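You operate a simulated robot arm through the tools that you are given. There is no shell and no other tool. Be economical: measure what you need, move in short steps, check, and stop when the job is done.

The job below is to be done with a simulated two-armed robot. You get a single attempt, and the scene is never put back.

Task
Set the belt guides for the size on the batch card.
Fine: mode knob off, then lay that size's bar across the belt between the guides, turn the guide knob to its letter, leave the bar on the packing table, mode knob on step. Set down upright: what you pick out.

It is judged by the outcome, as a careful person would: the job done as asked, and still so three seconds after it is handed in. It fails if anything else is knocked over, pushed out of place, dropped, spilled or broken.

Robot
Two 7-joint arms with two-finger parallel grippers on one trunk, on a base that drives. Base frame: it is fixed to the floor where the robot stands at the start and does not move with it; the origin is under the middle of the robot, x ahead of it, y to its left, z up. Readings come in m, rad, newtons and seconds.
The left shoulder is at the start at [0.05, 0.161, 1.098], the right one opposite. With the tool pointing down near the work surface each hand reaches from about 0.22 to 0.68 m from the robot's upright axis, wherever it stands, measured 20 degrees to its own side. Places, roughly: batch card [0.5, -2.5, 0.75]; belt [0.9, -0.2, 0.8]; large bar, medium bar, small bar [0.75, -2.25, 0.75]; mode knob [0.5, 0, 0.8]; outfeed switch [0.5, -0.6, 0.7]; pace knob [0.4, -0.2, 0.7]; packing table [1.4, -0.9, 0.8]; sensor clamp [0.6, 0, 0.8]; tally button [0.5, -0.2, 0.8]; tension knob [0.6, -0.4, 0.6]; tracking knob [0.6, -0.3, 0.6]. Payload 3.43 kg a hand.
Tool frame (each hand has its own): the origin (TCP) lies between the finger pads and is the grasp point; the fingertips stand 0.03 m ahead of it; z points along the fingers, y is the line along which they close. The gripper opens to 0.094 m. The fingers are 0.028 m wide and 0.01 m thick; the gripper's body (0.05 by 0.096 m) begins 0.055 m behind the TCP.
Orientation is told as [roll, pitch, yaw] about the base's x, y, z axes, in that order, counted from this pose: with the fingers straight down and closing along the base's y, the tool's x points along the base's -x, its y along +y and its z along -z.

Tools
- The arms move only by the tool drive_tool. It takes "left_moves", "right_moves" or both (then of equal length, played together; a hand with none holds still); each is a list of rows, each a list of 6 numbers: the shift along the base's x, y, z in units of 300 mm (1.0 is 300 mm), then the turn, a rotation vector about the base's x, y, z in units of 180 degrees (1.0 is 180 degrees). In form: [[tx, ty, tz, wx, wy, wz], ...]. A call has 1 to 20 rows; each row is the pose to reach, as a shift and turn from the pose commanded when the call began. "left_gripper" and "right_gripper" are, for a hand that has rows, the gripper command, from -1 (fully open) to 1 (shut), values between in proportion, set as the call begins (left out, the last holds). A call with a number of a shift or a turn outside -1 to 1 is refused whole. Rows are played at 5 a second. More than 0.05 m and 0.15 rad between two rows, or a gripper value outside its range, and nothing of the call is played. A pose out of reach is approached as far as the arm can. The call stops where the force on the tool passes 40 N (or 10 N more than at its start, if that is more) or the arm is blocked; 0.2 s more then pass. Each finger travels about 0.045 m/s and halts on what it meets, pressing with about 27 N; the grip force reading is that of the motor and also rises with nothing between the fingers. The clock runs only during rows and for 0.2 s after the last one: add rows that repeat a pose to give the fingers time. The reply holds the time, the measured pose of the TCP, the force on the tool along the base axes, the opening and the grip force, in the units named above and with some noise, with the torque about the TCP (base axes, N m) and any sound that the robot's microphone picked up.
- Cameras (640 x 400 px; columns grow to the right, rows downward): "scene" is now at [0.1232, -0.0015, 1.2103]; the picture's right is [-0.03, -1.00, 0.00], its down [-0.67, 0.02, -0.74] and it looks along [0.74, -0.02, -0.67] (base axes); focal length 214 px, centre (320, 200). "left" rides on the left gripper at [0.076, -0.014, -0.103] in its tool frame; the picture's right is [0.18, 0.98, 0.00], its down [-0.75, 0.14, -0.64] and it looks along [-0.63, 0.12, 0.77] (tool axes); focal length 243 px, centre (320, 200). "right" rides on the right gripper at [0.076, 0.014, -0.102] in its tool frame; the picture's right is [-0.18, 0.98, 0.00], its down [-0.75, -0.14, -0.64] and it looks along [-0.63, -0.12, 0.77] (tool axes); focal length 243 px, centre (320, 200). There is no depth. A picture from a camera that has moved, and an enlarged one, comes with that camera's place and axes in the base frame and with its lens.
- snapshot(camera): a new picture of that camera. No time passes.
- slide_trunk(by): slides the trunk up (or, below 0, down) by that many m; the arms and the scene camera ride with it, the base frame stays. It gives what a move gives, with no picture.
- drive_base(legs): drives the robot by 1 to 6 legs, each [ahead, left, turn to the left] in m, m and rad, along the robot's own axes; the way and the turn of a leg run together, so that a leg with both is an arc; at most 1.5 m and 3.142 rad a leg. The arms and the cameras ride along, it lands a little off, and it stops where it bumps. It gives what a move gives.
- pan_tilt(pan, tilt): turns the head with the scene camera to pan (to the left, within 1.396 rad either way) and tilt (down, from -0.506 to 1.204), counted from straight ahead of the robot. It gives what a move gives.
- enlarge(camera, box): a new picture of the part [left, top, right, bottom] of that camera's present view, enlarged. No time passes.
- job_done(): hands the job in; it is judged then, once.

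Go step by step. Nothing tells you exact positions but the pictures and the camera data: compare them with the known pose of the tool, close in by small moves and look again before you grip or let go. The budget is 120 turns and 100 pictures, counting those below and the enlarged ones. Unless the task says otherwise, let go and move clear before handing in, and close with one line.

The tools are called after ">>>" as a command line: name --argument value ..., lists and objects as JSON in quotes. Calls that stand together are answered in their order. drive_tool: Moves the arms, as the interface text tells. Its arguments: {"type":"object","properties":{"left_moves":{"type":"array"},"left_gripper":{"type":"number"},"right_moves":{"type":"array"},"right_gripper":{"type":"number"}},"required":[]} The other tools are called the same way: slide_trunk (by) slides the trunk up or down; drive_base (legs) drives the base; pan_tilt (pan, tilt) turns the head that bears the scene camera; snapshot (camera) takes a picture; enlarge (camera, box) takes an enlarged picture of a part of a camera's view; job_done () hands the job in.

At the start:

```text
time: 0.0
left_tool_pos: [0.5343, 0.1757, 1.092]
left_tool_rot: [0.001, -0.001, 0.001]
left_contact_force: [-0.1, 0.2, 0.3]
left_wrist_torque: [0.01, -0.01, 0.0]
left_finger_gap: 0.0939
left_grip_force: 0.0
right_tool_pos: [0.4092, -0.2307, 1.1236]
right_tool_rot: [0.001, -0.001, 0.0]
right_contact_force: [0.5, 0.0, 1.0]
right_wrist_torque: [0.02, 0.03, -0.01]
right_finger_gap: 0.0938
right_grip_force: 0.2
trunk travel left (down, up): [-0.125, 0.142]
robot x, y, heading: [-0.0023, -0.0031, -0.005]
head pan, tilt: [-0.031, 0.737]
```

scene: 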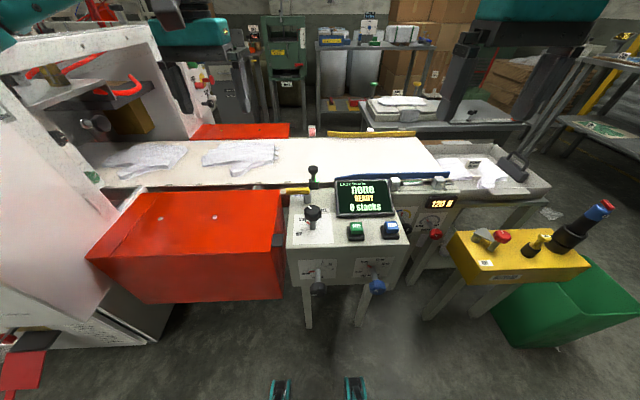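
right: 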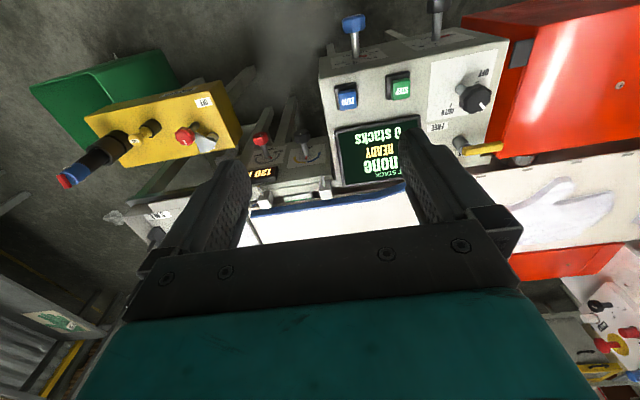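
left: 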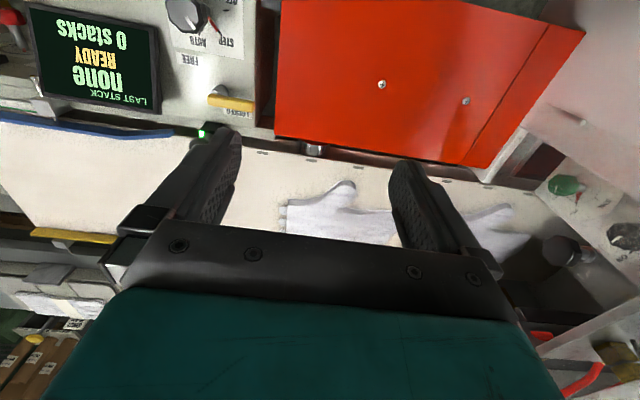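

I see the control box with the mode knob, screen and belt ahead; the card and bars are far to the right. First I look closely at the panel.

>>> enlarge --camera "scene" --box '[270, 150, 470, 300]'

>>> enlarge --camera "right" --box '[310, 0, 530, 200]'

>>> enlarge --camera "left" --box '[0, 0, 280, 175]'

```text
2.67 times, centred on (370, 225) of scene
camera zoom: at [0.1232, -0.0015, 1.2103], right [-0.03, -1.0, 0.0], down [-0.67, 0.02, -0.74], along [0.74, -0.02, -0.67], focal length 572 px, centre (187, 133)
```

zoom: 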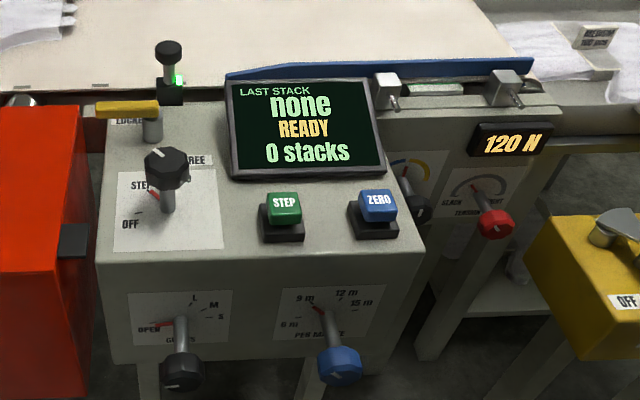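

```text
2.00 times, centred on (420, 100) of right
camera zoom: at [0.3317, -0.2173, 1.2271], right [0.18, 0.98, 0.0], down [0.75, -0.14, 0.64], along [0.63, -0.12, -0.77], focal length 485 px, centre (120, 400)
```

zoom: 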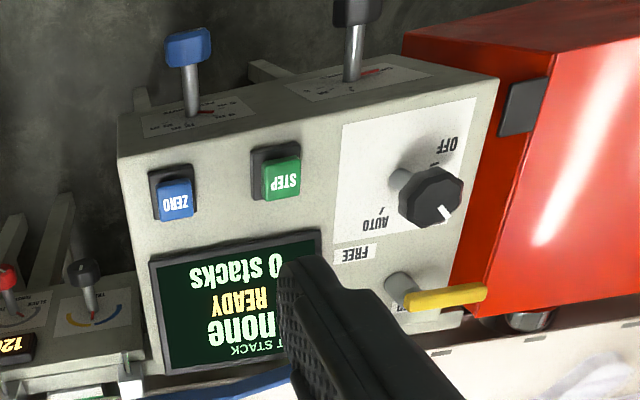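

```text
2.29 times, centred on (140, 88) of left
camera zoom: at [0.4559, 0.16, 1.1946], right [-0.18, 0.98, 0.0], down [0.75, 0.14, 0.64], along [0.63, 0.12, -0.77], focal length 555 px, centre (731, 457)
```

zoom: 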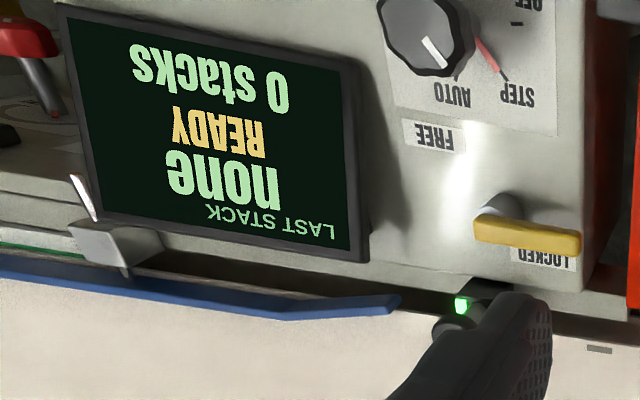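

The mode knob looks to be on STEP now, with the guide knob on the front face at OPEN. I bring the left hand's camera over the panel to measure the dials.

>>> drive_tool --left_moves '[[-0.1, -0.12, 0, 0, 0, 0], [-0.2, -0.24, 0, 0, 0, 0], [-0.3, -0.36, 0, 0, 0, 0], [-0.37, -0.5, 0, 0, 0, 0], [-0.37, -0.5, 0, 0, 0, 0]]'

>>> snapshot --camera "left"

>>> enlarge --camera "left" --box '[220, 0, 480, 160]'

```text
time: 1.2
left_tool_pos: [0.4269, 0.0267, 1.09]
left_tool_rot: [0.0, -0.001, 0.002]
left_contact_force: [-0.3, 0.4, 0.5]
left_wrist_torque: [0.04, 0.03, -0.01]
left_finger_gap: 0.0938
left_grip_force: 0.0
right_tool_pos: [0.4081, -0.2309, 1.1248]
right_tool_rot: [0.001, -0.001, 0.0]
right_contact_force: [-0.1, -0.1, 0.3]
right_wrist_torque: [0.02, 0.0, 0.01]
right_finger_gap: 0.0942
right_grip_force: 0.1
trunk travel left (down, up): [-0.125, 0.142]
robot x, y, heading: [-0.0007, 0.0023, 0.001]
head pan, tilt: [-0.031, 0.737]
```

```text
93 pictures are left
camera left: at [0.3482, 0.0125, 1.1934], right [-0.19, 0.98, 0.0], down [0.75, 0.14, 0.64], along [0.63, 0.12, -0.77], focal length 243 px, centre (320, 200)
```

left: 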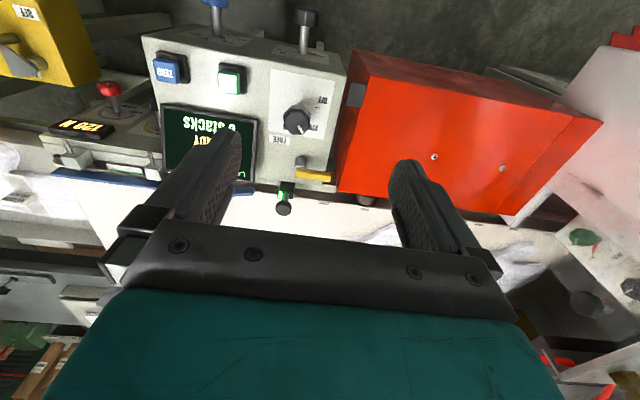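

```text
2.46 times, centred on (350, 80) of left
camera zoom: at [0.3482, 0.0125, 1.1934], right [-0.19, 0.98, 0.0], down [0.75, 0.14, 0.64], along [0.63, 0.12, -0.77], focal length 597 px, centre (246, 495)
```

zoom: 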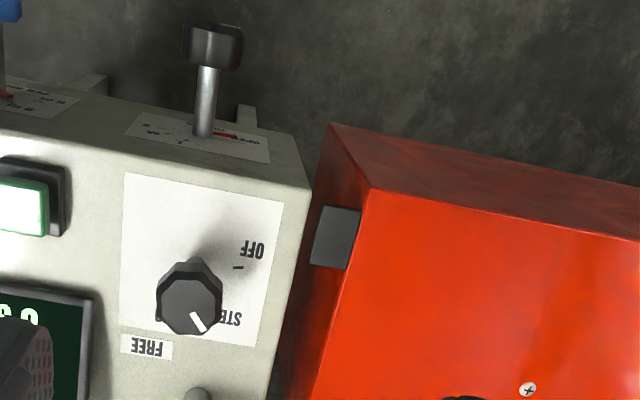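

From two views, the mode knob head is at about (0.500, 0.005, 0.82) with a vertical axis; dial marks are OFF ≈ 97°, STEP ≈ 40°, AUTO ≈ -20° (from +x toward +y). I lower the left hand above it and look.

>>> drive_tool --left_moves '[[0.06, -0.02, -0.14, 0, 0, 0], [0.12, -0.04, -0.28, 0, 0, 0], [0.18, -0.06, -0.42, 0, 0, 0], [0.247, -0.07, -0.567, 0, 0, 0], [0.247, -0.07, -0.567, 0, 0, 0]]'

>>> snapshot --camera "left"

```text
time: 2.4
left_tool_pos: [0.496, 0.0064, 0.9177]
left_tool_rot: [0.0, -0.002, -0.002]
left_contact_force: [0.1, -0.1, 0.2]
left_wrist_torque: [-0.01, 0.02, -0.02]
left_finger_gap: 0.0939
left_grip_force: 0.2
right_tool_pos: [0.4089, -0.2314, 1.124]
right_tool_rot: [-0.001, 0.0, 0.0]
right_contact_force: [0.2, 0.7, -0.4]
right_wrist_torque: [0.01, -0.02, -0.02]
right_finger_gap: 0.0939
right_grip_force: 0.0
trunk travel left (down, up): [-0.125, 0.142]
robot x, y, heading: [-0.0014, 0.0021, -0.0]
head pan, tilt: [-0.031, 0.737]
```

```text
91 pictures are left
camera left: at [0.4185, -0.0073, 1.0208], right [-0.18, 0.98, 0.0], down [0.75, 0.14, 0.64], along [0.63, 0.12, -0.77], focal length 243 px, centre (320, 200)
```

left: 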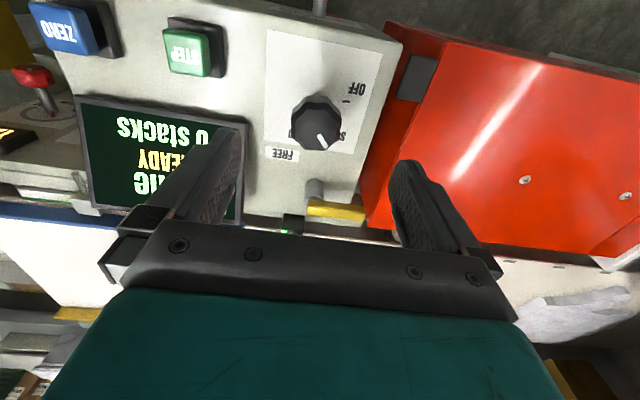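

The knob head lies at about (0.503, 0.006, 0.82). I come down over it, open, then grip.

>>> drive_tool --left_moves '[[0.023, 0, -0.12, 0, 0, 0], [0.023, 0, -0.24, 0, 0, 0], [0.023, 0, -0.353, 0, 0, 0], [0.023, 0, -0.353, 0, 0, 0]]'

>>> drive_tool --left_moves '[[0, 0, 0, 0, 0, 0], [0, 0, 0, 0, 0, 0], [0, 0, 0, 0, 0, 0], [0, 0, 0, 0, 0, 0], [0, 0, 0, 0, 0, 0], [0, 0, 0, 0, 0, 0]]' --left_gripper 1

>>> snapshot --camera "left"

```text
time: 3.4
left_tool_pos: [0.5043, 0.0046, 0.814]
left_tool_rot: [0.0, 0.002, 0.0]
left_contact_force: [0.2, 0.0, 0.1]
left_wrist_torque: [0.01, -0.04, 0.0]
left_finger_gap: 0.0941
left_grip_force: 0.1
right_tool_pos: [0.4087, -0.2312, 1.1246]
right_tool_rot: [0.0, 0.001, 0.0]
right_contact_force: [-0.6, -0.2, -0.3]
right_wrist_torque: [-0.01, 0.02, -0.01]
right_finger_gap: 0.0938
right_grip_force: 0.1
trunk travel left (down, up): [-0.125, 0.142]
robot x, y, heading: [-0.0007, -0.0014, -0.002]
head pan, tilt: [-0.031, 0.737]
```

```text
time: 4.8
left_tool_pos: [0.5043, 0.0043, 0.8154]
left_tool_rot: [0.0, 0.001, -0.001]
left_contact_force: [0.5, -0.9, -0.9]
left_wrist_torque: [0.07, 0.01, 0.01]
left_finger_gap: 0.043
left_grip_force: 45.4
right_tool_pos: [0.4073, -0.2323, 1.1243]
right_tool_rot: [-0.001, -0.001, 0.0]
right_contact_force: [-0.3, 0.3, -0.1]
right_wrist_torque: [-0.04, -0.05, -0.03]
right_finger_gap: 0.0937
right_grip_force: 0.1
trunk travel left (down, up): [-0.125, 0.142]
robot x, y, heading: [-0.0028, -0.0019, 0.002]
head pan, tilt: [-0.031, 0.737]
```

```text
90 pictures are left
camera left: at [0.4262, -0.0097, 0.9174], right [-0.18, 0.98, 0.0], down [0.75, 0.14, 0.64], along [0.63, 0.12, -0.77], focal length 243 px, centre (320, 200)
```

left: 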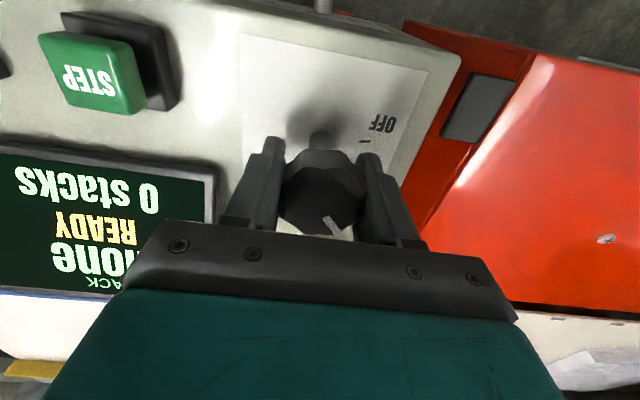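

The knob is held (gap 43 mm). I turn it about +z toward OFF.

>>> drive_tool --left_moves '[[0, 0, 0, 0, 0, 0.04], [0, 0, 0, 0, 0, 0.08], [0, 0, 0, 0, 0, 0.12], [0, 0, 0, 0, 0, 0.16], [0, 0, 0, 0, 0, 0.2], [0, 0, 0, 0, 0, 0.24], [0, 0, 0, 0, 0, 0.28], [0, 0, 0, 0, 0, 0.32], [0, 0, 0, 0, 0, 0.32]]'

>>> snapshot --camera "left"

>>> enlarge --camera "scene" --box '[270, 160, 350, 260]'

```text
time: 6.8
left_tool_pos: [0.5018, 0.0059, 0.8154]
left_tool_rot: [0.005, 0.0, 1.01]
left_contact_force: [-19.5, 19.8, -13.4]
left_wrist_torque: [-1.12, -0.29, 0.01]
left_finger_gap: 0.0417
left_grip_force: 45.1
right_tool_pos: [0.4078, -0.2291, 1.1239]
right_tool_rot: [-0.002, 0.0, -0.001]
right_contact_force: [-0.5, 0.8, 0.6]
right_wrist_torque: [-0.01, -0.01, -0.02]
right_finger_gap: 0.0941
right_grip_force: 0.0
trunk travel left (down, up): [-0.125, 0.142]
robot x, y, heading: [0.0012, -0.001, -0.004]
head pan, tilt: [-0.031, 0.737]
```

```text
89 pictures are left
camera left: at [0.4723, -0.067, 0.9175], right [-0.93, 0.37, 0.01], down [0.29, 0.71, 0.64], along [0.23, 0.6, -0.77], focal length 243 px, centre (320, 200)
```

left: 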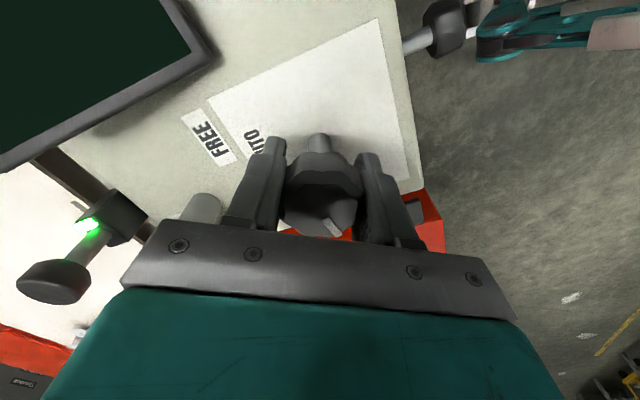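

```text
4.00 times, centred on (310, 210) of scene
camera zoom: at [0.1226, 0.0003, 1.2104], right [-0.03, -1.0, 0.0], down [-0.67, 0.02, -0.74], along [0.74, -0.02, -0.67], focal length 858 px, centre (360, 160)
```

zoom: 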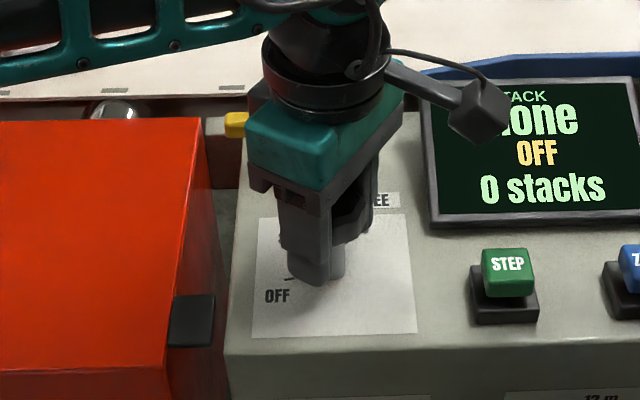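

The screen reads OFF. I let go and rise clear.

>>> drive_tool --left_moves '[[0, 0, 0, 0, 0, 0], [0, 0, 0, 0, 0, 0], [0, 0, 0, 0, 0, 0], [0, 0, 0, 0, 0, 0], [0, 0, 0.12, 0, 0, 0], [0, 0, 0.26, 0, 0, 0], [0, 0, 0.4, 0, 0, -0.04], [0, 0, 0.55, 0, 0, -0.08], [0, 0, 0.7, 0, 0, -0.12], [0, 0.1, 0.85, 0, 0, -0.16], [0, 0.2, 0.95, 0, 0, -0.2], [0, 0.3, 0.95, 0, 0, -0.24], [0, 0.4, 0.95, 0, 0, -0.28], [0, 0.5, 0.95, 0, 0, -0.32]]' --left_gripper -1

>>> snapshot --camera "scene"

```text
refused: row 10 steps farther than a row can; nothing moved
```

```text
87 pictures are left
camera scene: at [0.1226, 0.0003, 1.2104], right [-0.03, -1.0, 0.0], down [-0.67, 0.02, -0.74], along [0.74, -0.02, -0.67], focal length 214 px, centre (320, 200)
```

scene: 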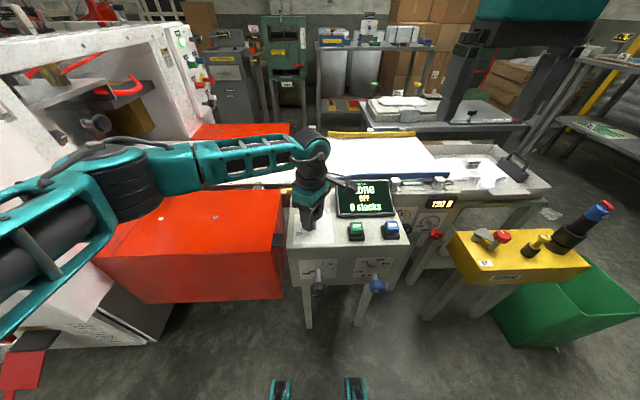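

The step was a little too long at one row and nothing moved; I resend the release in shorter steps.

>>> drive_tool --left_moves '[[0, 0, 0, 0, 0, 0], [0, 0, 0, 0, 0, 0], [0, 0, 0, 0, 0, 0], [0, 0, 0, 0, 0, 0], [0, 0, 0.12, 0, 0, 0], [0, 0, 0.26, 0, 0, 0], [0, 0, 0.4, 0, 0, -0.04], [0, 0, 0.55, 0, 0, -0.08], [0, 0, 0.7, 0, 0, -0.12], [0, 0.08, 0.82, 0, 0, -0.16], [0, 0.18, 0.9, 0, 0, -0.2], [0, 0.3, 0.92, 0, 0, -0.24], [0, 0.4, 0.92, 0, 0, -0.28], [0, 0.5, 0.92, 0, 0, -0.32]]' --left_gripper -1

>>> enlarge --camera "scene" --box '[270, 150, 470, 300]'

>>> enlarge --camera "scene" --box '[280, 70, 560, 245]'

```text
time: 9.8
left_tool_pos: [0.503, 0.1514, 1.0927]
left_tool_rot: [0.0, -0.001, -0.004]
left_contact_force: [0.4, 0.6, -0.3]
left_wrist_torque: [0.01, 0.01, 0.0]
left_finger_gap: 0.0942
left_grip_force: 0.1
right_tool_pos: [0.4079, -0.2295, 1.1242]
right_tool_rot: [0.0, 0.0, 0.001]
right_contact_force: [0.6, -0.3, -0.1]
right_wrist_torque: [0.01, 0.01, -0.03]
right_finger_gap: 0.0941
right_grip_force: 0.0
trunk travel left (down, up): [-0.125, 0.142]
robot x, y, heading: [0.0033, -0.0026, 0.001]
head pan, tilt: [-0.031, 0.737]
```

```text
2.67 times, centred on (370, 225) of scene
camera zoom: at [0.1232, -0.0011, 1.2103], right [-0.03, -1.0, 0.0], down [-0.67, 0.02, -0.74], along [0.74, -0.02, -0.67], focal length 572 px, centre (187, 133)
```

zoom: 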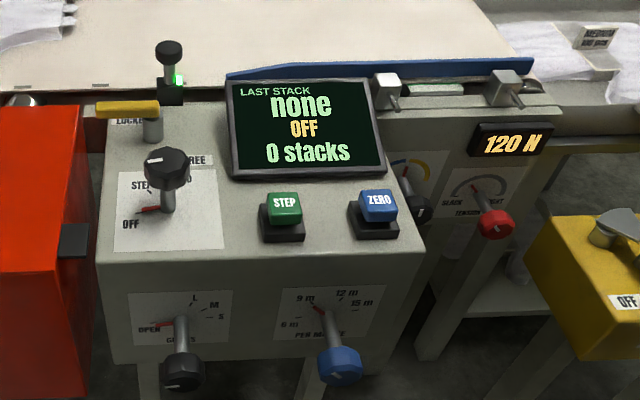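

```text
2.29 times, centred on (420, 158) of scene
camera zoom: at [0.1232, -0.0011, 1.2103], right [-0.03, -1.0, 0.0], down [-0.67, 0.02, -0.74], along [0.74, -0.02, -0.67], focal length 490 px, centre (91, 297)
```

zoom: 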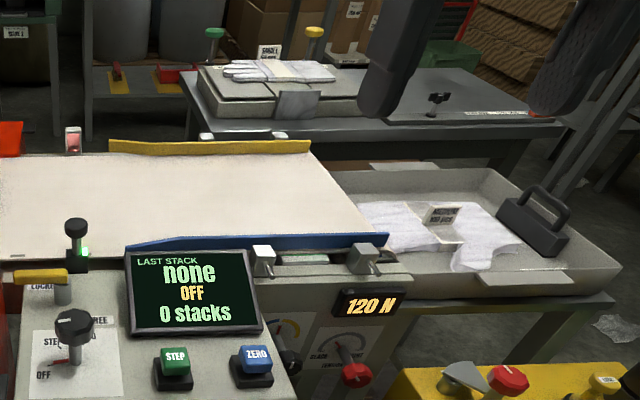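

OFF is set and the panel is otherwise unchanged. Now I look to the right, along the way to the batch card and bars.

>>> pan_tilt --pan -1.3 --tilt 0.45

>>> snapshot --camera "scene"

```text
time: 11.2
left_tool_pos: [0.5038, 0.1513, 1.0931]
left_tool_rot: [0.0, 0.001, 0.002]
left_contact_force: [0.6, 0.3, 0.6]
left_wrist_torque: [0.02, 0.0, 0.01]
left_finger_gap: 0.0939
left_grip_force: 0.2
right_tool_pos: [0.4085, -0.2311, 1.1242]
right_tool_rot: [0.0, 0.001, -0.001]
right_contact_force: [-0.8, 1.2, -0.2]
right_wrist_torque: [-0.01, 0.02, 0.04]
right_finger_gap: 0.0939
right_grip_force: 0.0
trunk travel left (down, up): [-0.125, 0.142]
robot x, y, heading: [-0.0015, -0.0008, 0.001]
head pan, tilt: [-1.3, 0.45]
```

```text
84 pictures are left
camera scene: at [0.0644, -0.0874, 1.2356], right [-0.96, -0.27, 0.0], down [-0.12, 0.42, -0.9], along [0.24, -0.87, -0.44], focal length 214 px, centre (320, 200)
```

scene: 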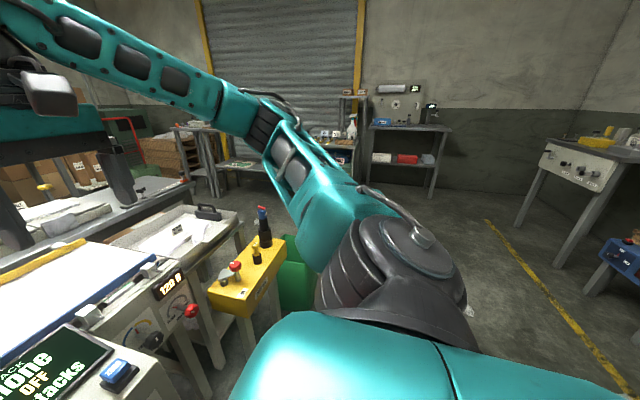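

The floor is clear to the right. I back off a little and drive sideways to the right, then look.

>>> drive_base --legs '[[-0.25, 0, 0], [0, -1.4, 0]]'

>>> pan_tilt --pan -0.6 --tilt 0.45

>>> snapshot --camera "scene"

```text
time: 19.4
left_tool_pos: [0.2491, -1.2005, 1.0921]
left_tool_rot: [0.0, 0.0, -0.005]
left_contact_force: [-0.3, -0.6, 0.7]
left_wrist_torque: [-0.01, 0.0, 0.0]
left_finger_gap: 0.094
left_grip_force: 0.0
right_tool_pos: [0.1522, -1.5835, 1.1235]
right_tool_rot: [0.0, 0.0, -0.007]
right_contact_force: [-0.7, 0.1, -0.3]
right_wrist_torque: [0.0, -0.01, -0.01]
right_finger_gap: 0.0939
right_grip_force: 0.1
trunk travel left (down, up): [-0.125, 0.142]
robot x, y, heading: [-0.2543, -1.3477, -0.008]
head pan, tilt: [-1.3, 0.45]
```

```text
time: 20.5
left_tool_pos: [0.2499, -1.2001, 1.0915]
left_tool_rot: [0.0, 0.0, -0.006]
left_contact_force: [-0.2, 0.4, 0.1]
left_wrist_torque: [0.01, 0.0, 0.0]
left_finger_gap: 0.0938
left_grip_force: 0.1
right_tool_pos: [0.1533, -1.583, 1.1242]
right_tool_rot: [0.0, 0.0, -0.007]
right_contact_force: [-0.2, -0.9, -0.4]
right_wrist_torque: [-0.01, -0.03, 0.01]
right_finger_gap: 0.094
right_grip_force: 0.1
trunk travel left (down, up): [-0.125, 0.142]
robot x, y, heading: [-0.2554, -1.3471, -0.01]
head pan, tilt: [-0.6, 0.45]
```

```text
83 pictures are left
camera scene: at [-0.1392, -1.4009, 1.2357], right [-0.57, -0.82, 0.0], down [-0.36, 0.25, -0.9], along [0.74, -0.51, -0.44], focal length 214 px, centre (320, 200)
```

scene: 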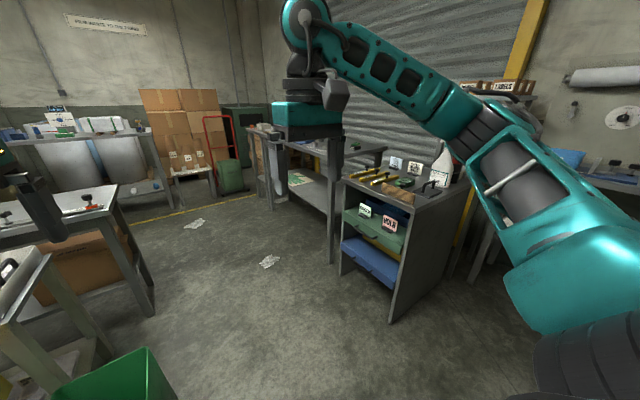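

>>> enlarge --camera "scene" --box '[320, 130, 480, 240]'

```text
3.64 times, centred on (400, 185) of scene
camera zoom: at [-0.1392, -1.4009, 1.2357], right [-0.57, -0.82, 0.0], down [-0.36, 0.25, -0.9], along [0.74, -0.51, -0.44], focal length 780 px, centre (29, 254)
```

zoom: 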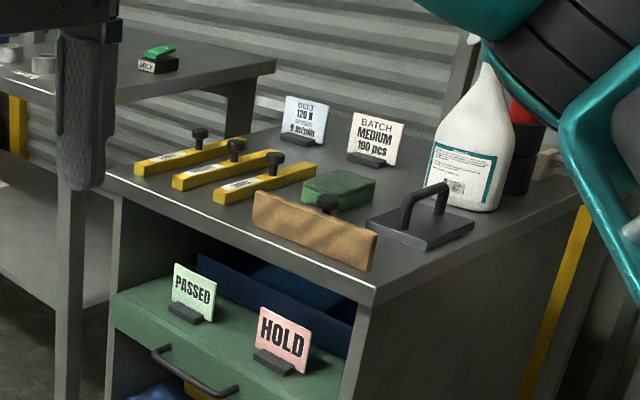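

The batch card reads MEDIUM; three yellow bars with knobs lie on the cart beside it, whose front faces +y. I turn to face it and draw near.

>>> drive_base --legs '[[0, 0, -1.57], [0.2, 0.9, 0]]'

>>> pan_tilt --pan 0 --tilt 0.65

>>> snapshot --camera "scene"

```text
time: 29.1
left_tool_pos: [0.7539, -2.0756, 1.0929]
left_tool_rot: [0.001, 0.0, -1.604]
left_contact_force: [0.6, -0.1, 0.9]
left_wrist_torque: [0.02, -0.01, 0.0]
left_finger_gap: 0.0941
left_grip_force: 0.1
right_tool_pos: [0.374, -1.9673, 1.124]
right_tool_rot: [0.0, 0.0, -1.602]
right_contact_force: [0.1, -0.3, -0.1]
right_wrist_torque: [0.02, -0.02, 0.0]
right_finger_gap: 0.0941
right_grip_force: 0.0
trunk travel left (down, up): [-0.125, 0.142]
robot x, y, heading: [0.62, -1.568, -1.606]
head pan, tilt: [-0.6, 0.45]
```

```text
time: 30.1
left_tool_pos: [0.7538, -2.0755, 1.0923]
left_tool_rot: [0.001, 0.0, -1.604]
left_contact_force: [0.1, -0.1, -0.2]
left_wrist_torque: [0.0, 0.0, -0.05]
left_finger_gap: 0.0941
left_grip_force: 0.0
right_tool_pos: [0.3751, -1.968, 1.1239]
right_tool_rot: [0.001, 0.0, -1.603]
right_contact_force: [-0.2, 0.6, -0.6]
right_wrist_torque: [0.03, 0.0, 0.0]
right_finger_gap: 0.0941
right_grip_force: 0.0
trunk travel left (down, up): [-0.125, 0.142]
robot x, y, heading: [0.6177, -1.566, -1.599]
head pan, tilt: [0.0, 0.649]
```

```text
81 pictures are left
camera scene: at [0.6148, -1.6929, 1.2178], right [-1.0, 0.03, 0.0], down [0.02, 0.6, -0.8], along [-0.03, -0.8, -0.6], focal length 214 px, centre (320, 200)
```

scene: 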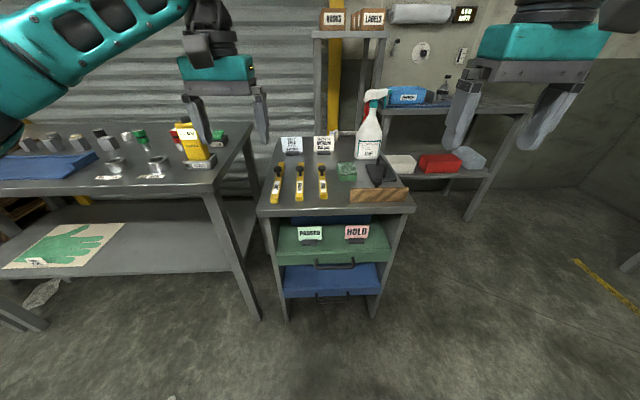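

>>> enlarge --camera "scene" --box '[255, 120, 415, 220]'

>>> snapshot --camera "left"

```text
4.00 times, centred on (335, 170) of scene
camera zoom: at [0.6148, -1.6929, 1.2178], right [-1.0, 0.03, 0.0], down [0.02, 0.6, -0.8], along [-0.03, -0.8, -0.6], focal length 858 px, centre (260, 320)
```

zoom: 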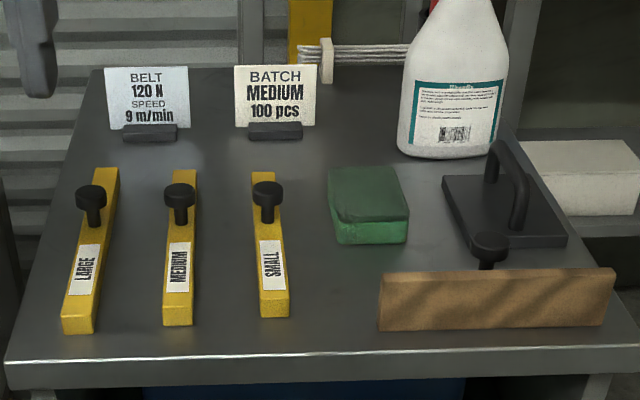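

```text
79 pictures are left
camera left: at [0.7408, -1.999, 1.195], right [0.99, 0.15, 0.0], down [0.12, -0.76, 0.64], along [0.1, -0.63, -0.77], focal length 243 px, centre (320, 200)
```

left: 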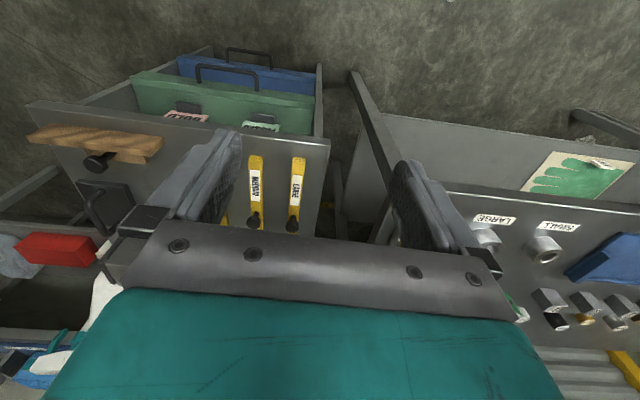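

MEDIUM is the middle bar, its knob near (0.66, -2.32) with the head at z ≈ 0.88. I drive 0.22 m nearer, so that the left hand reaches it.

>>> drive_base --legs '[[0.22, 0, 0.03]]'

>>> snapshot --camera "left"

>>> snapshot --camera "scene"

```text
time: 31.7
left_tool_pos: [0.7661, -2.2834, 1.0916]
left_tool_rot: [0.0, -0.001, -1.569]
left_contact_force: [-0.4, -0.6, -1.2]
left_wrist_torque: [0.02, 0.01, 0.01]
left_finger_gap: 0.0941
left_grip_force: 0.0
right_tool_pos: [0.3842, -2.1877, 1.1228]
right_tool_rot: [0.0, 0.001, -1.572]
right_contact_force: [0.7, -0.3, 0.7]
right_wrist_torque: [0.02, 0.01, 0.04]
right_finger_gap: 0.0941
right_grip_force: 0.1
trunk travel left (down, up): [-0.125, 0.142]
robot x, y, heading: [0.6159, -1.7777, -1.574]
head pan, tilt: [0.0, 0.649]
```

```text
78 pictures are left
camera left: at [0.751, -2.2077, 1.1948], right [0.98, 0.18, 0.0], down [0.14, -0.75, 0.64], along [0.12, -0.63, -0.77], focal length 243 px, centre (320, 200)
```

left: 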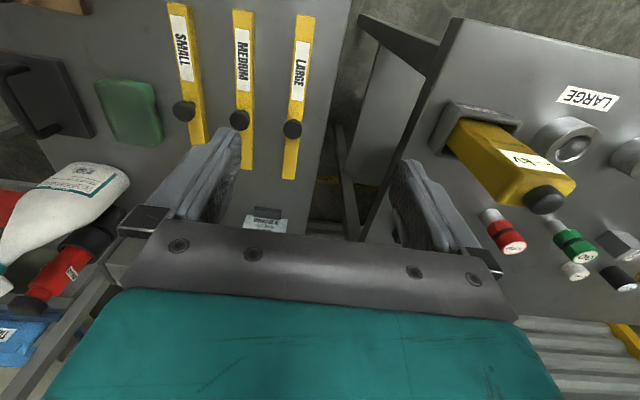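

```text
77 pictures are left
camera scene: at [0.6152, -1.906, 1.2177], right [-1.0, 0.0, 0.0], down [0.0, 0.61, -0.8], along [0.0, -0.8, -0.61], focal length 214 px, centre (320, 200)
```

scene: 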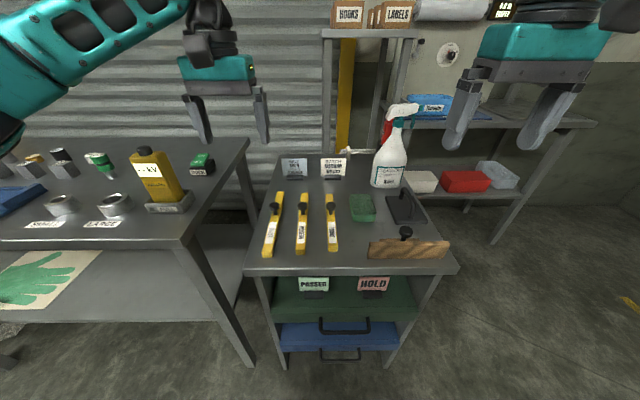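

The knob of the MEDIUM bar is near (0.66, -2.37). I bring the left hand above it with the fingers narrowed, to measure again from near.

>>> drive_tool --left_moves '[[-0.088, -0.072, -0.075, 0, 0, 0], [-0.176, -0.145, -0.15, 0, 0, 0], [-0.265, -0.217, -0.225, 0, 0, 0], [-0.353, -0.29, -0.3, 0, 0, 0], [-0.353, -0.29, -0.3, 0, 0, 0]]' --left_gripper -0.17

>>> snapshot --camera "left"

>>> enlarge --camera "scene" --box '[240, 150, 400, 260]'

```text
time: 32.9
left_tool_pos: [0.6623, -2.3741, 0.9989]
left_tool_rot: [-0.001, 0.001, -1.572]
left_contact_force: [-0.2, -0.4, -0.2]
left_wrist_torque: [0.01, -0.02, -0.03]
left_finger_gap: 0.0549
left_grip_force: 0.1
right_tool_pos: [0.384, -2.1886, 1.1237]
right_tool_rot: [0.001, -0.001, -1.573]
right_contact_force: [0.2, 0.9, 0.9]
right_wrist_torque: [-0.01, -0.01, 0.01]
right_finger_gap: 0.0941
right_grip_force: 0.0
trunk travel left (down, up): [-0.125, 0.142]
robot x, y, heading: [0.6165, -1.777, -1.573]
head pan, tilt: [0.0, 0.649]
```

```text
76 pictures are left
camera left: at [0.6461, -2.2968, 1.1013], right [0.98, 0.18, 0.0], down [0.14, -0.75, 0.64], along [0.12, -0.63, -0.77], focal length 243 px, centre (320, 200)
```

left: 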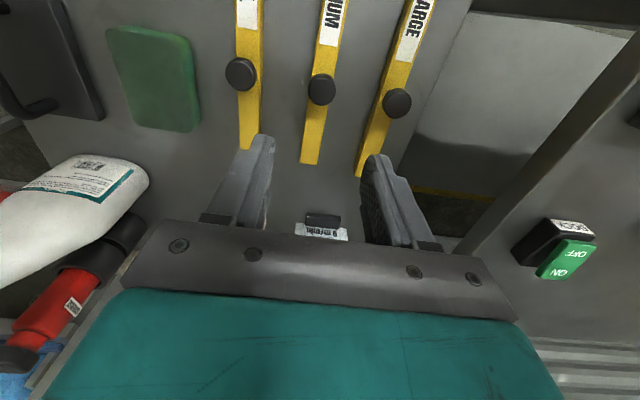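

```text
3.64 times, centred on (320, 205) of scene
camera zoom: at [0.6154, -1.9054, 1.2178], right [-1.0, 0.0, 0.0], down [0.0, 0.6, -0.8], along [0.0, -0.8, -0.6], focal length 780 px, centre (320, 182)
```

zoom: 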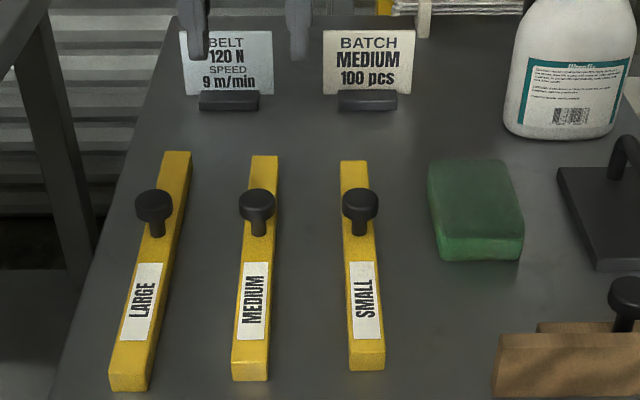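

The knob top is at about (0.661, -2.360, 0.86). I lower the hand so the fingers straddle knob and bar, then look before gripping.

>>> drive_tool --left_moves '[[-0.003, 0.047, -0.12, 0, 0, 0], [-0.003, 0.047, -0.25, 0, 0, 0], [-0.003, 0.047, -0.38, 0, 0, 0], [-0.003, 0.047, -0.48, 0, 0, 0], [-0.003, 0.047, -0.48, 0, 0, 0]]'

>>> snapshot --camera "left"

>>> enlarge --camera "scene" --box '[240, 150, 400, 260]'

```text
time: 34.1
left_tool_pos: [0.6572, -2.357, 0.8562]
left_tool_rot: [0.0, 0.0, -1.57]
left_contact_force: [0.1, 0.4, -0.2]
left_wrist_torque: [-0.04, -0.02, 0.02]
left_finger_gap: 0.0551
left_grip_force: 0.0
right_tool_pos: [0.3836, -2.187, 1.124]
right_tool_rot: [-0.001, 0.001, -1.575]
right_contact_force: [0.6, 0.3, -0.2]
right_wrist_torque: [-0.02, 0.03, -0.02]
right_finger_gap: 0.0942
right_grip_force: 0.0
trunk travel left (down, up): [-0.125, 0.142]
robot x, y, heading: [0.6124, -1.7804, -1.573]
head pan, tilt: [0.0, 0.649]
```

```text
74 pictures are left
camera left: at [0.6414, -2.2808, 0.9589], right [0.98, 0.18, 0.0], down [0.14, -0.75, 0.64], along [0.12, -0.63, -0.77], focal length 243 px, centre (320, 200)
```

left: 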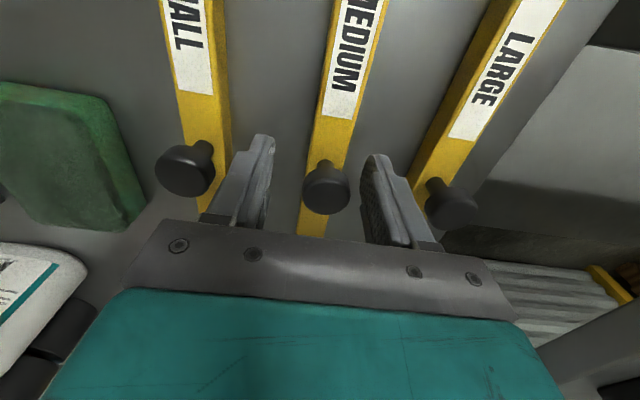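

```text
3.64 times, centred on (320, 205) of scene
camera zoom: at [0.6152, -1.9054, 1.2178], right [-1.0, 0.0, 0.0], down [0.0, 0.6, -0.8], along [0.0, -0.8, -0.6], focal length 780 px, centre (320, 182)
```

zoom: 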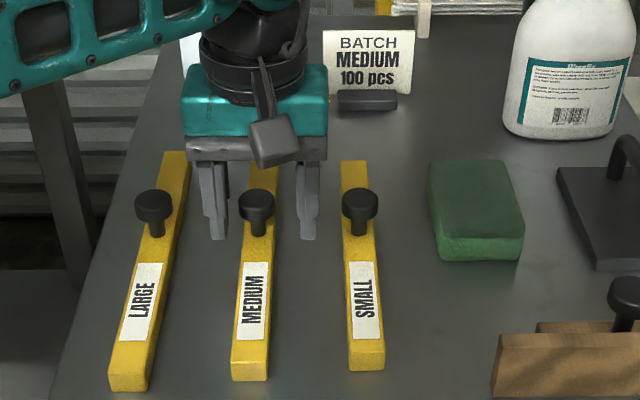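

The knob sits exactly between the fingers. I go 10 mm lower so the fingers also flank the bar, then close.

>>> drive_tool --left_moves '[[0.012, 0, -0.015, 0, 0, 0], [0.012, 0, -0.033, 0, 0, 0], [0.012, 0, -0.033, 0, 0, 0]]'

>>> drive_tool --left_moves '[[0, 0, 0, 0, 0, 0], [0, 0, 0, 0, 0, 0], [0, 0, 0, 0, 0, 0], [0, 0, 0, 0, 0, 0], [0, 0, 0, 0, 0, 0]]' --left_gripper 1

>>> snapshot --camera "left"

```text
time: 34.9
left_tool_pos: [0.6619, -2.3581, 0.8482]
left_tool_rot: [-0.001, 0.0, -1.572]
left_contact_force: [0.7, 0.3, 0.1]
left_wrist_torque: [0.0, 0.02, -0.03]
left_finger_gap: 0.0549
left_grip_force: 0.1
right_tool_pos: [0.3834, -2.188, 1.1238]
right_tool_rot: [0.002, 0.0, -1.572]
right_contact_force: [-0.1, 0.1, 0.8]
right_wrist_torque: [0.01, -0.01, 0.0]
right_finger_gap: 0.0944
right_grip_force: 0.0
trunk travel left (down, up): [-0.125, 0.142]
robot x, y, heading: [0.6185, -1.7803, -1.571]
head pan, tilt: [0.0, 0.649]
```

```text
time: 36.1
left_tool_pos: [0.6623, -2.3583, 0.8465]
left_tool_rot: [0.002, 0.0, -1.571]
left_contact_force: [-0.9, 1.2, 0.4]
left_wrist_torque: [0.02, 0.02, 0.02]
left_finger_gap: 0.0301
left_grip_force: 26.7
right_tool_pos: [0.3825, -2.1874, 1.1248]
right_tool_rot: [0.0, 0.0, -1.571]
right_contact_force: [1.1, 0.6, -0.2]
right_wrist_torque: [0.0, 0.01, -0.03]
right_finger_gap: 0.094
right_grip_force: 0.0
trunk travel left (down, up): [-0.125, 0.142]
robot x, y, heading: [0.6193, -1.78, -1.576]
head pan, tilt: [0.0, 0.649]
```

```text
72 pictures are left
camera left: at [0.6468, -2.2813, 0.95], right [0.98, 0.18, 0.0], down [0.14, -0.75, 0.64], along [0.12, -0.63, -0.77], focal length 243 px, centre (320, 200)
```

left: 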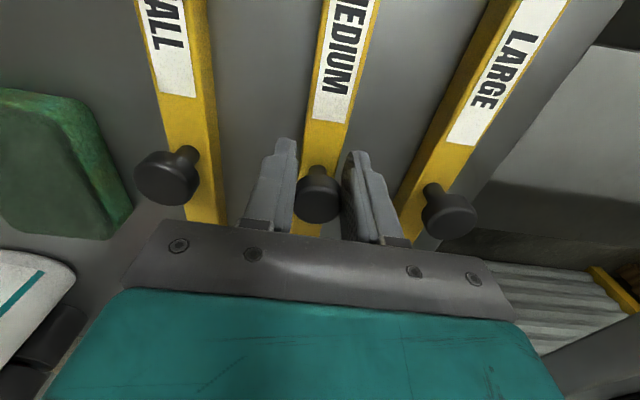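

The grip is on (gap 30 mm). I lift straight up in two stages and check that the bar stays level.

>>> drive_tool --left_moves '[[0, 0, 0.04, 0, 0, 0], [0, 0, 0.1, 0, 0, 0], [0, 0, 0.2, 0, 0, 0], [0, 0, 0.32, 0, 0, 0], [0, 0, 0.44, 0, 0, 0], [0, 0, 0.56, 0, 0, 0], [0, 0, 0.68, 0, 0, 0], [0, 0, 0.68, 0, 0, 0]]'

>>> snapshot --camera "left"

>>> snapshot --camera "scene"

```text
time: 37.9
left_tool_pos: [0.6646, -2.3564, 1.0544]
left_tool_rot: [0.0, 0.0, -1.57]
left_contact_force: [0.3, 0.4, -0.6]
left_wrist_torque: [-0.03, 0.03, -0.02]
left_finger_gap: 0.03
left_grip_force: 27.1
right_tool_pos: [0.3833, -2.1871, 1.1242]
right_tool_rot: [-0.002, 0.0, -1.573]
right_contact_force: [-0.7, -1.0, -0.9]
right_wrist_torque: [-0.01, -0.04, 0.01]
right_finger_gap: 0.0938
right_grip_force: 0.1
trunk travel left (down, up): [-0.125, 0.142]
robot x, y, heading: [0.6157, -1.7782, -1.572]
head pan, tilt: [0.0, 0.649]
```

```text
71 pictures are left
camera left: at [0.6489, -2.2802, 1.1568], right [0.98, 0.18, 0.0], down [0.14, -0.75, 0.64], along [0.12, -0.63, -0.77], focal length 243 px, centre (320, 200)
```

left: 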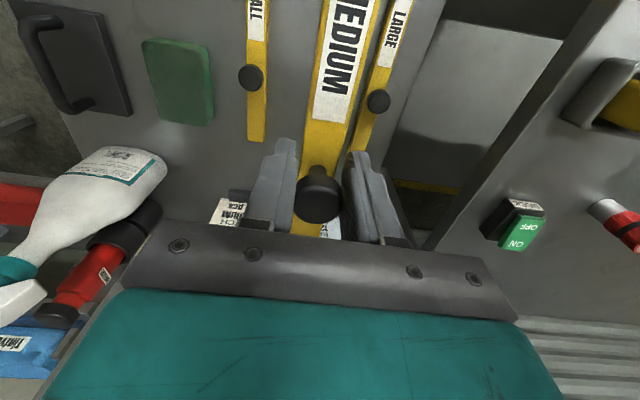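

```text
70 pictures are left
camera scene: at [0.6153, -1.9057, 1.2178], right [-1.0, 0.0, 0.0], down [0.0, 0.6, -0.8], along [0.0, -0.8, -0.6], focal length 214 px, centre (320, 200)
```

scene: 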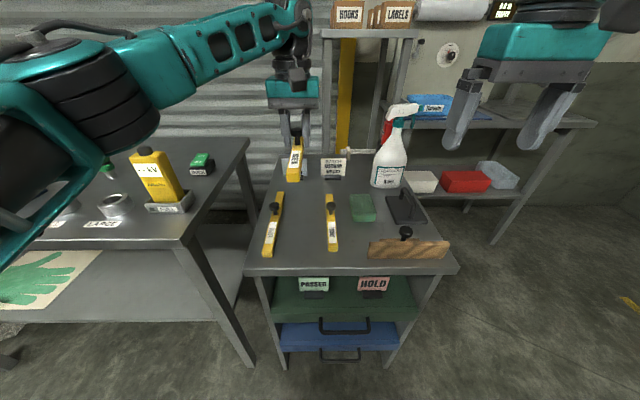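

The bar hangs level and the rest is undisturbed. I draw it in nearer the robot and drive back the way I came.

>>> drive_tool --left_moves '[[0, 0.12, 0.03, 0, 0, 0], [0, 0.24, 0.06, 0, 0, 0], [0, 0.36, 0.1, 0, 0, 0], [0, 0.48, 0.15, 0, 0, 0], [0, 0.48, 0.15, 0, 0, 0]]'

>>> drive_base --legs '[[-0.22, 0, 0], [-0.2, -0.9, 0], [0, 0, 1.57]]'

>>> pan_tilt --pan 0.3 --tilt 0.5

>>> snapshot --camera "scene"

```text
time: 39.1
left_tool_pos: [0.6639, -2.2154, 1.0989]
left_tool_rot: [-0.001, 0.0, -1.571]
left_contact_force: [1.0, -0.4, 0.0]
left_wrist_torque: [-0.03, -0.02, 0.02]
left_finger_gap: 0.0301
left_grip_force: 26.8
right_tool_pos: [0.3832, -2.1878, 1.1246]
right_tool_rot: [-0.001, -0.001, -1.572]
right_contact_force: [-0.6, -0.1, -0.2]
right_wrist_torque: [-0.02, -0.03, 0.03]
right_finger_gap: 0.094
right_grip_force: 0.0
trunk travel left (down, up): [-0.125, 0.142]
robot x, y, heading: [0.616, -1.7816, -1.576]
head pan, tilt: [0.0, 0.649]
```

```text
time: 49.1
left_tool_pos: [0.1349, -1.3229, 1.0979]
left_tool_rot: [0.0, -0.001, -0.021]
left_contact_force: [0.6, 0.4, -0.8]
left_wrist_torque: [0.02, 0.02, -0.01]
left_finger_gap: 0.03
left_grip_force: 27.1
right_tool_pos: [0.099, -1.6014, 1.1234]
right_tool_rot: [0.001, -0.002, -0.022]
right_contact_force: [-0.4, 0.3, 0.0]
right_wrist_torque: [0.01, -0.03, -0.02]
right_finger_gap: 0.0937
right_grip_force: 0.1
trunk travel left (down, up): [-0.125, 0.142]
robot x, y, heading: [-0.3036, -1.3574, -0.024]
head pan, tilt: [0.0, 0.649]
```

```text
time: 49.9
left_tool_pos: [0.1347, -1.3229, 1.0969]
left_tool_rot: [0.0, 0.0, -0.023]
left_contact_force: [-0.6, -0.1, -2.4]
left_wrist_torque: [-0.02, -0.02, 0.01]
left_finger_gap: 0.0301
left_grip_force: 27.6
right_tool_pos: [0.1002, -1.601, 1.1242]
right_tool_rot: [0.002, 0.001, -0.022]
right_contact_force: [1.1, 0.2, 0.0]
right_wrist_torque: [0.0, 0.01, 0.03]
right_finger_gap: 0.0939
right_grip_force: 0.1
trunk travel left (down, up): [-0.125, 0.142]
robot x, y, heading: [-0.3074, -1.3576, -0.022]
head pan, tilt: [0.3, 0.499]
```

```text
69 pictures are left
camera scene: at [-0.1758, -1.3356, 1.2311], right [0.27, -0.96, 0.0], down [-0.46, -0.13, -0.88], along [0.84, 0.24, -0.48], focal length 214 px, centre (320, 200)
```

scene: 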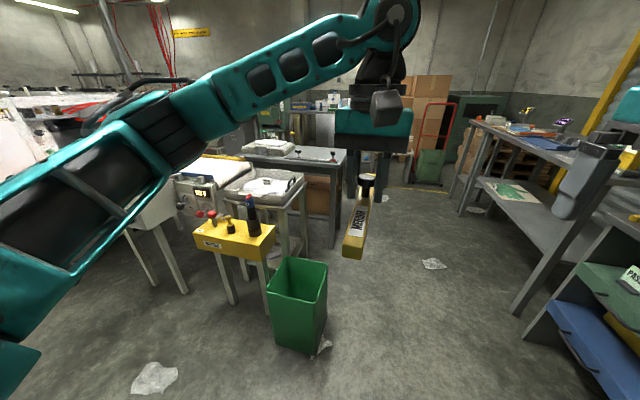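

I hold the bar clear and drive left to stand before the belt guides, still backed off, then look down at the base clearance.

>>> drive_base --legs '[[0, 1.0, 0.022]]'

>>> pan_tilt --pan 0 --tilt 1.15

>>> snapshot --camera "scene"

```text
time: 55.1
left_tool_pos: [0.1356, -0.3078, 1.0977]
left_tool_rot: [0.0, -0.001, 0.017]
left_contact_force: [0.7, -0.8, -1.3]
left_wrist_torque: [-0.02, -0.05, 0.01]
left_finger_gap: 0.0296
left_grip_force: 27.0
right_tool_pos: [0.1114, -0.587, 1.1238]
right_tool_rot: [0.001, -0.001, 0.017]
right_contact_force: [0.0, 0.6, -0.6]
right_wrist_torque: [0.04, 0.01, 0.01]
right_finger_gap: 0.0942
right_grip_force: 0.1
trunk travel left (down, up): [-0.125, 0.142]
robot x, y, heading: [-0.302, -0.3663, 0.012]
head pan, tilt: [0.3, 0.499]
```

```text
time: 56.1
left_tool_pos: [0.1365, -0.3089, 1.0969]
left_tool_rot: [-0.001, -0.001, 0.018]
left_contact_force: [-0.6, -0.6, -0.6]
left_wrist_torque: [0.01, 0.01, 0.03]
left_finger_gap: 0.0295
left_grip_force: 27.0
right_tool_pos: [0.1113, -0.5886, 1.124]
right_tool_rot: [0.0, 0.002, 0.018]
right_contact_force: [0.7, 0.3, -0.6]
right_wrist_torque: [0.0, 0.02, 0.01]
right_finger_gap: 0.0938
right_grip_force: 0.0
trunk travel left (down, up): [-0.125, 0.142]
robot x, y, heading: [-0.3001, -0.3626, 0.013]
head pan, tilt: [0.0, 1.15]
```

```text
68 pictures are left
camera scene: at [-0.2004, -0.3609, 1.1804], right [0.02, -1.0, 0.0], down [-0.91, -0.01, -0.41], along [0.41, 0.01, -0.91], focal length 214 px, centre (320, 200)
```

scene: 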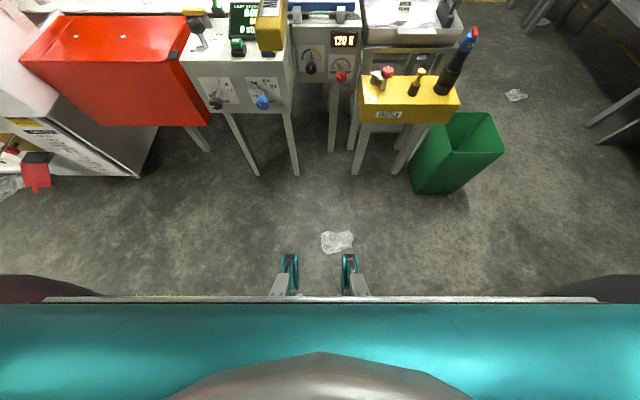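

The base's forks reach about 0.30 m ahead near the floor, and legs stand at x ≈ 0.53; standing at x ≈ 0.19, y ≈ -0.40 is clear. I drive there.

>>> drive_base --legs '[[0.49, -0.04, -0.012]]'

>>> pan_tilt --pan 0.1 --tilt 0.75

>>> snapshot --camera "scene"

>>> snapshot --camera "left"

```text
time: 59.0
left_tool_pos: [0.6271, -0.3456, 1.0975]
left_tool_rot: [0.001, -0.001, 0.01]
left_contact_force: [-0.2, 0.2, -1.8]
left_wrist_torque: [-0.01, 0.03, 0.01]
left_finger_gap: 0.0294
left_grip_force: 26.6
right_tool_pos: [0.602, -0.6228, 1.1239]
right_tool_rot: [0.001, -0.001, 0.01]
right_contact_force: [0.7, -0.7, 0.1]
right_wrist_torque: [0.0, -0.01, 0.0]
right_finger_gap: 0.094
right_grip_force: 0.1
trunk travel left (down, up): [-0.125, 0.142]
robot x, y, heading: [0.1917, -0.3967, 0.009]
head pan, tilt: [0.0, 1.15]
```

```text
time: 59.9
left_tool_pos: [0.6261, -0.3436, 1.0965]
left_tool_rot: [0.002, 0.001, 0.01]
left_contact_force: [-0.3, 0.2, -1.3]
left_wrist_torque: [-0.01, -0.02, 0.0]
left_finger_gap: 0.0296
left_grip_force: 26.6
right_tool_pos: [0.6003, -0.6251, 1.124]
right_tool_rot: [0.0, 0.001, 0.009]
right_contact_force: [0.8, -0.1, -1.1]
right_wrist_torque: [0.01, 0.05, -0.01]
right_finger_gap: 0.0938
right_grip_force: 0.0
trunk travel left (down, up): [-0.125, 0.142]
robot x, y, heading: [0.1905, -0.4001, 0.012]
head pan, tilt: [0.099, 0.75]
```

```text
67 pictures are left
camera scene: at [0.3124, -0.3868, 1.2091], right [0.11, -0.99, 0.0], down [-0.68, -0.07, -0.73], along [0.73, 0.08, -0.68], focal length 214 px, centre (320, 200)
```

scene: 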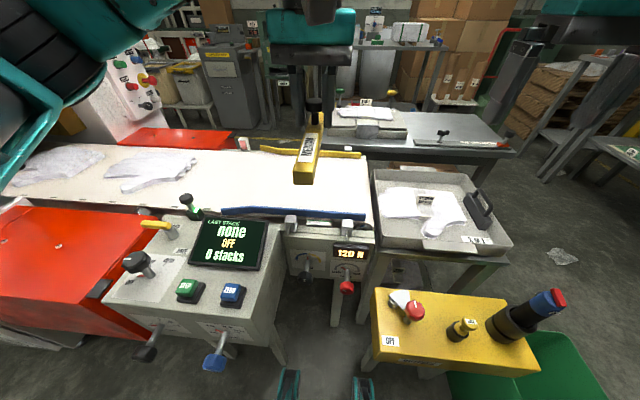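

```text
66 pictures are left
camera left: at [0.5489, -0.3597, 1.2001], right [-0.2, 0.98, 0.0], down [0.75, 0.15, 0.64], along [0.63, 0.13, -0.77], focal length 243 px, centre (320, 200)
```

left: 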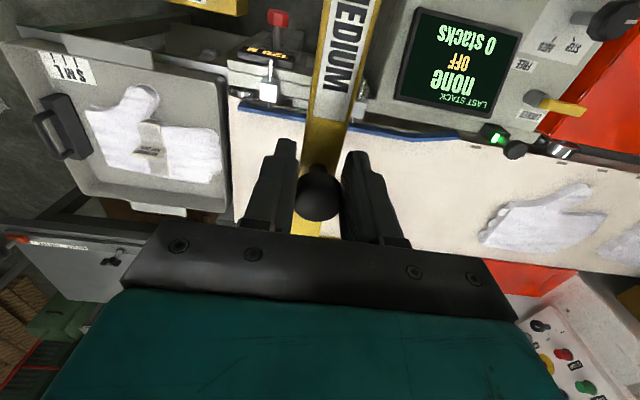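

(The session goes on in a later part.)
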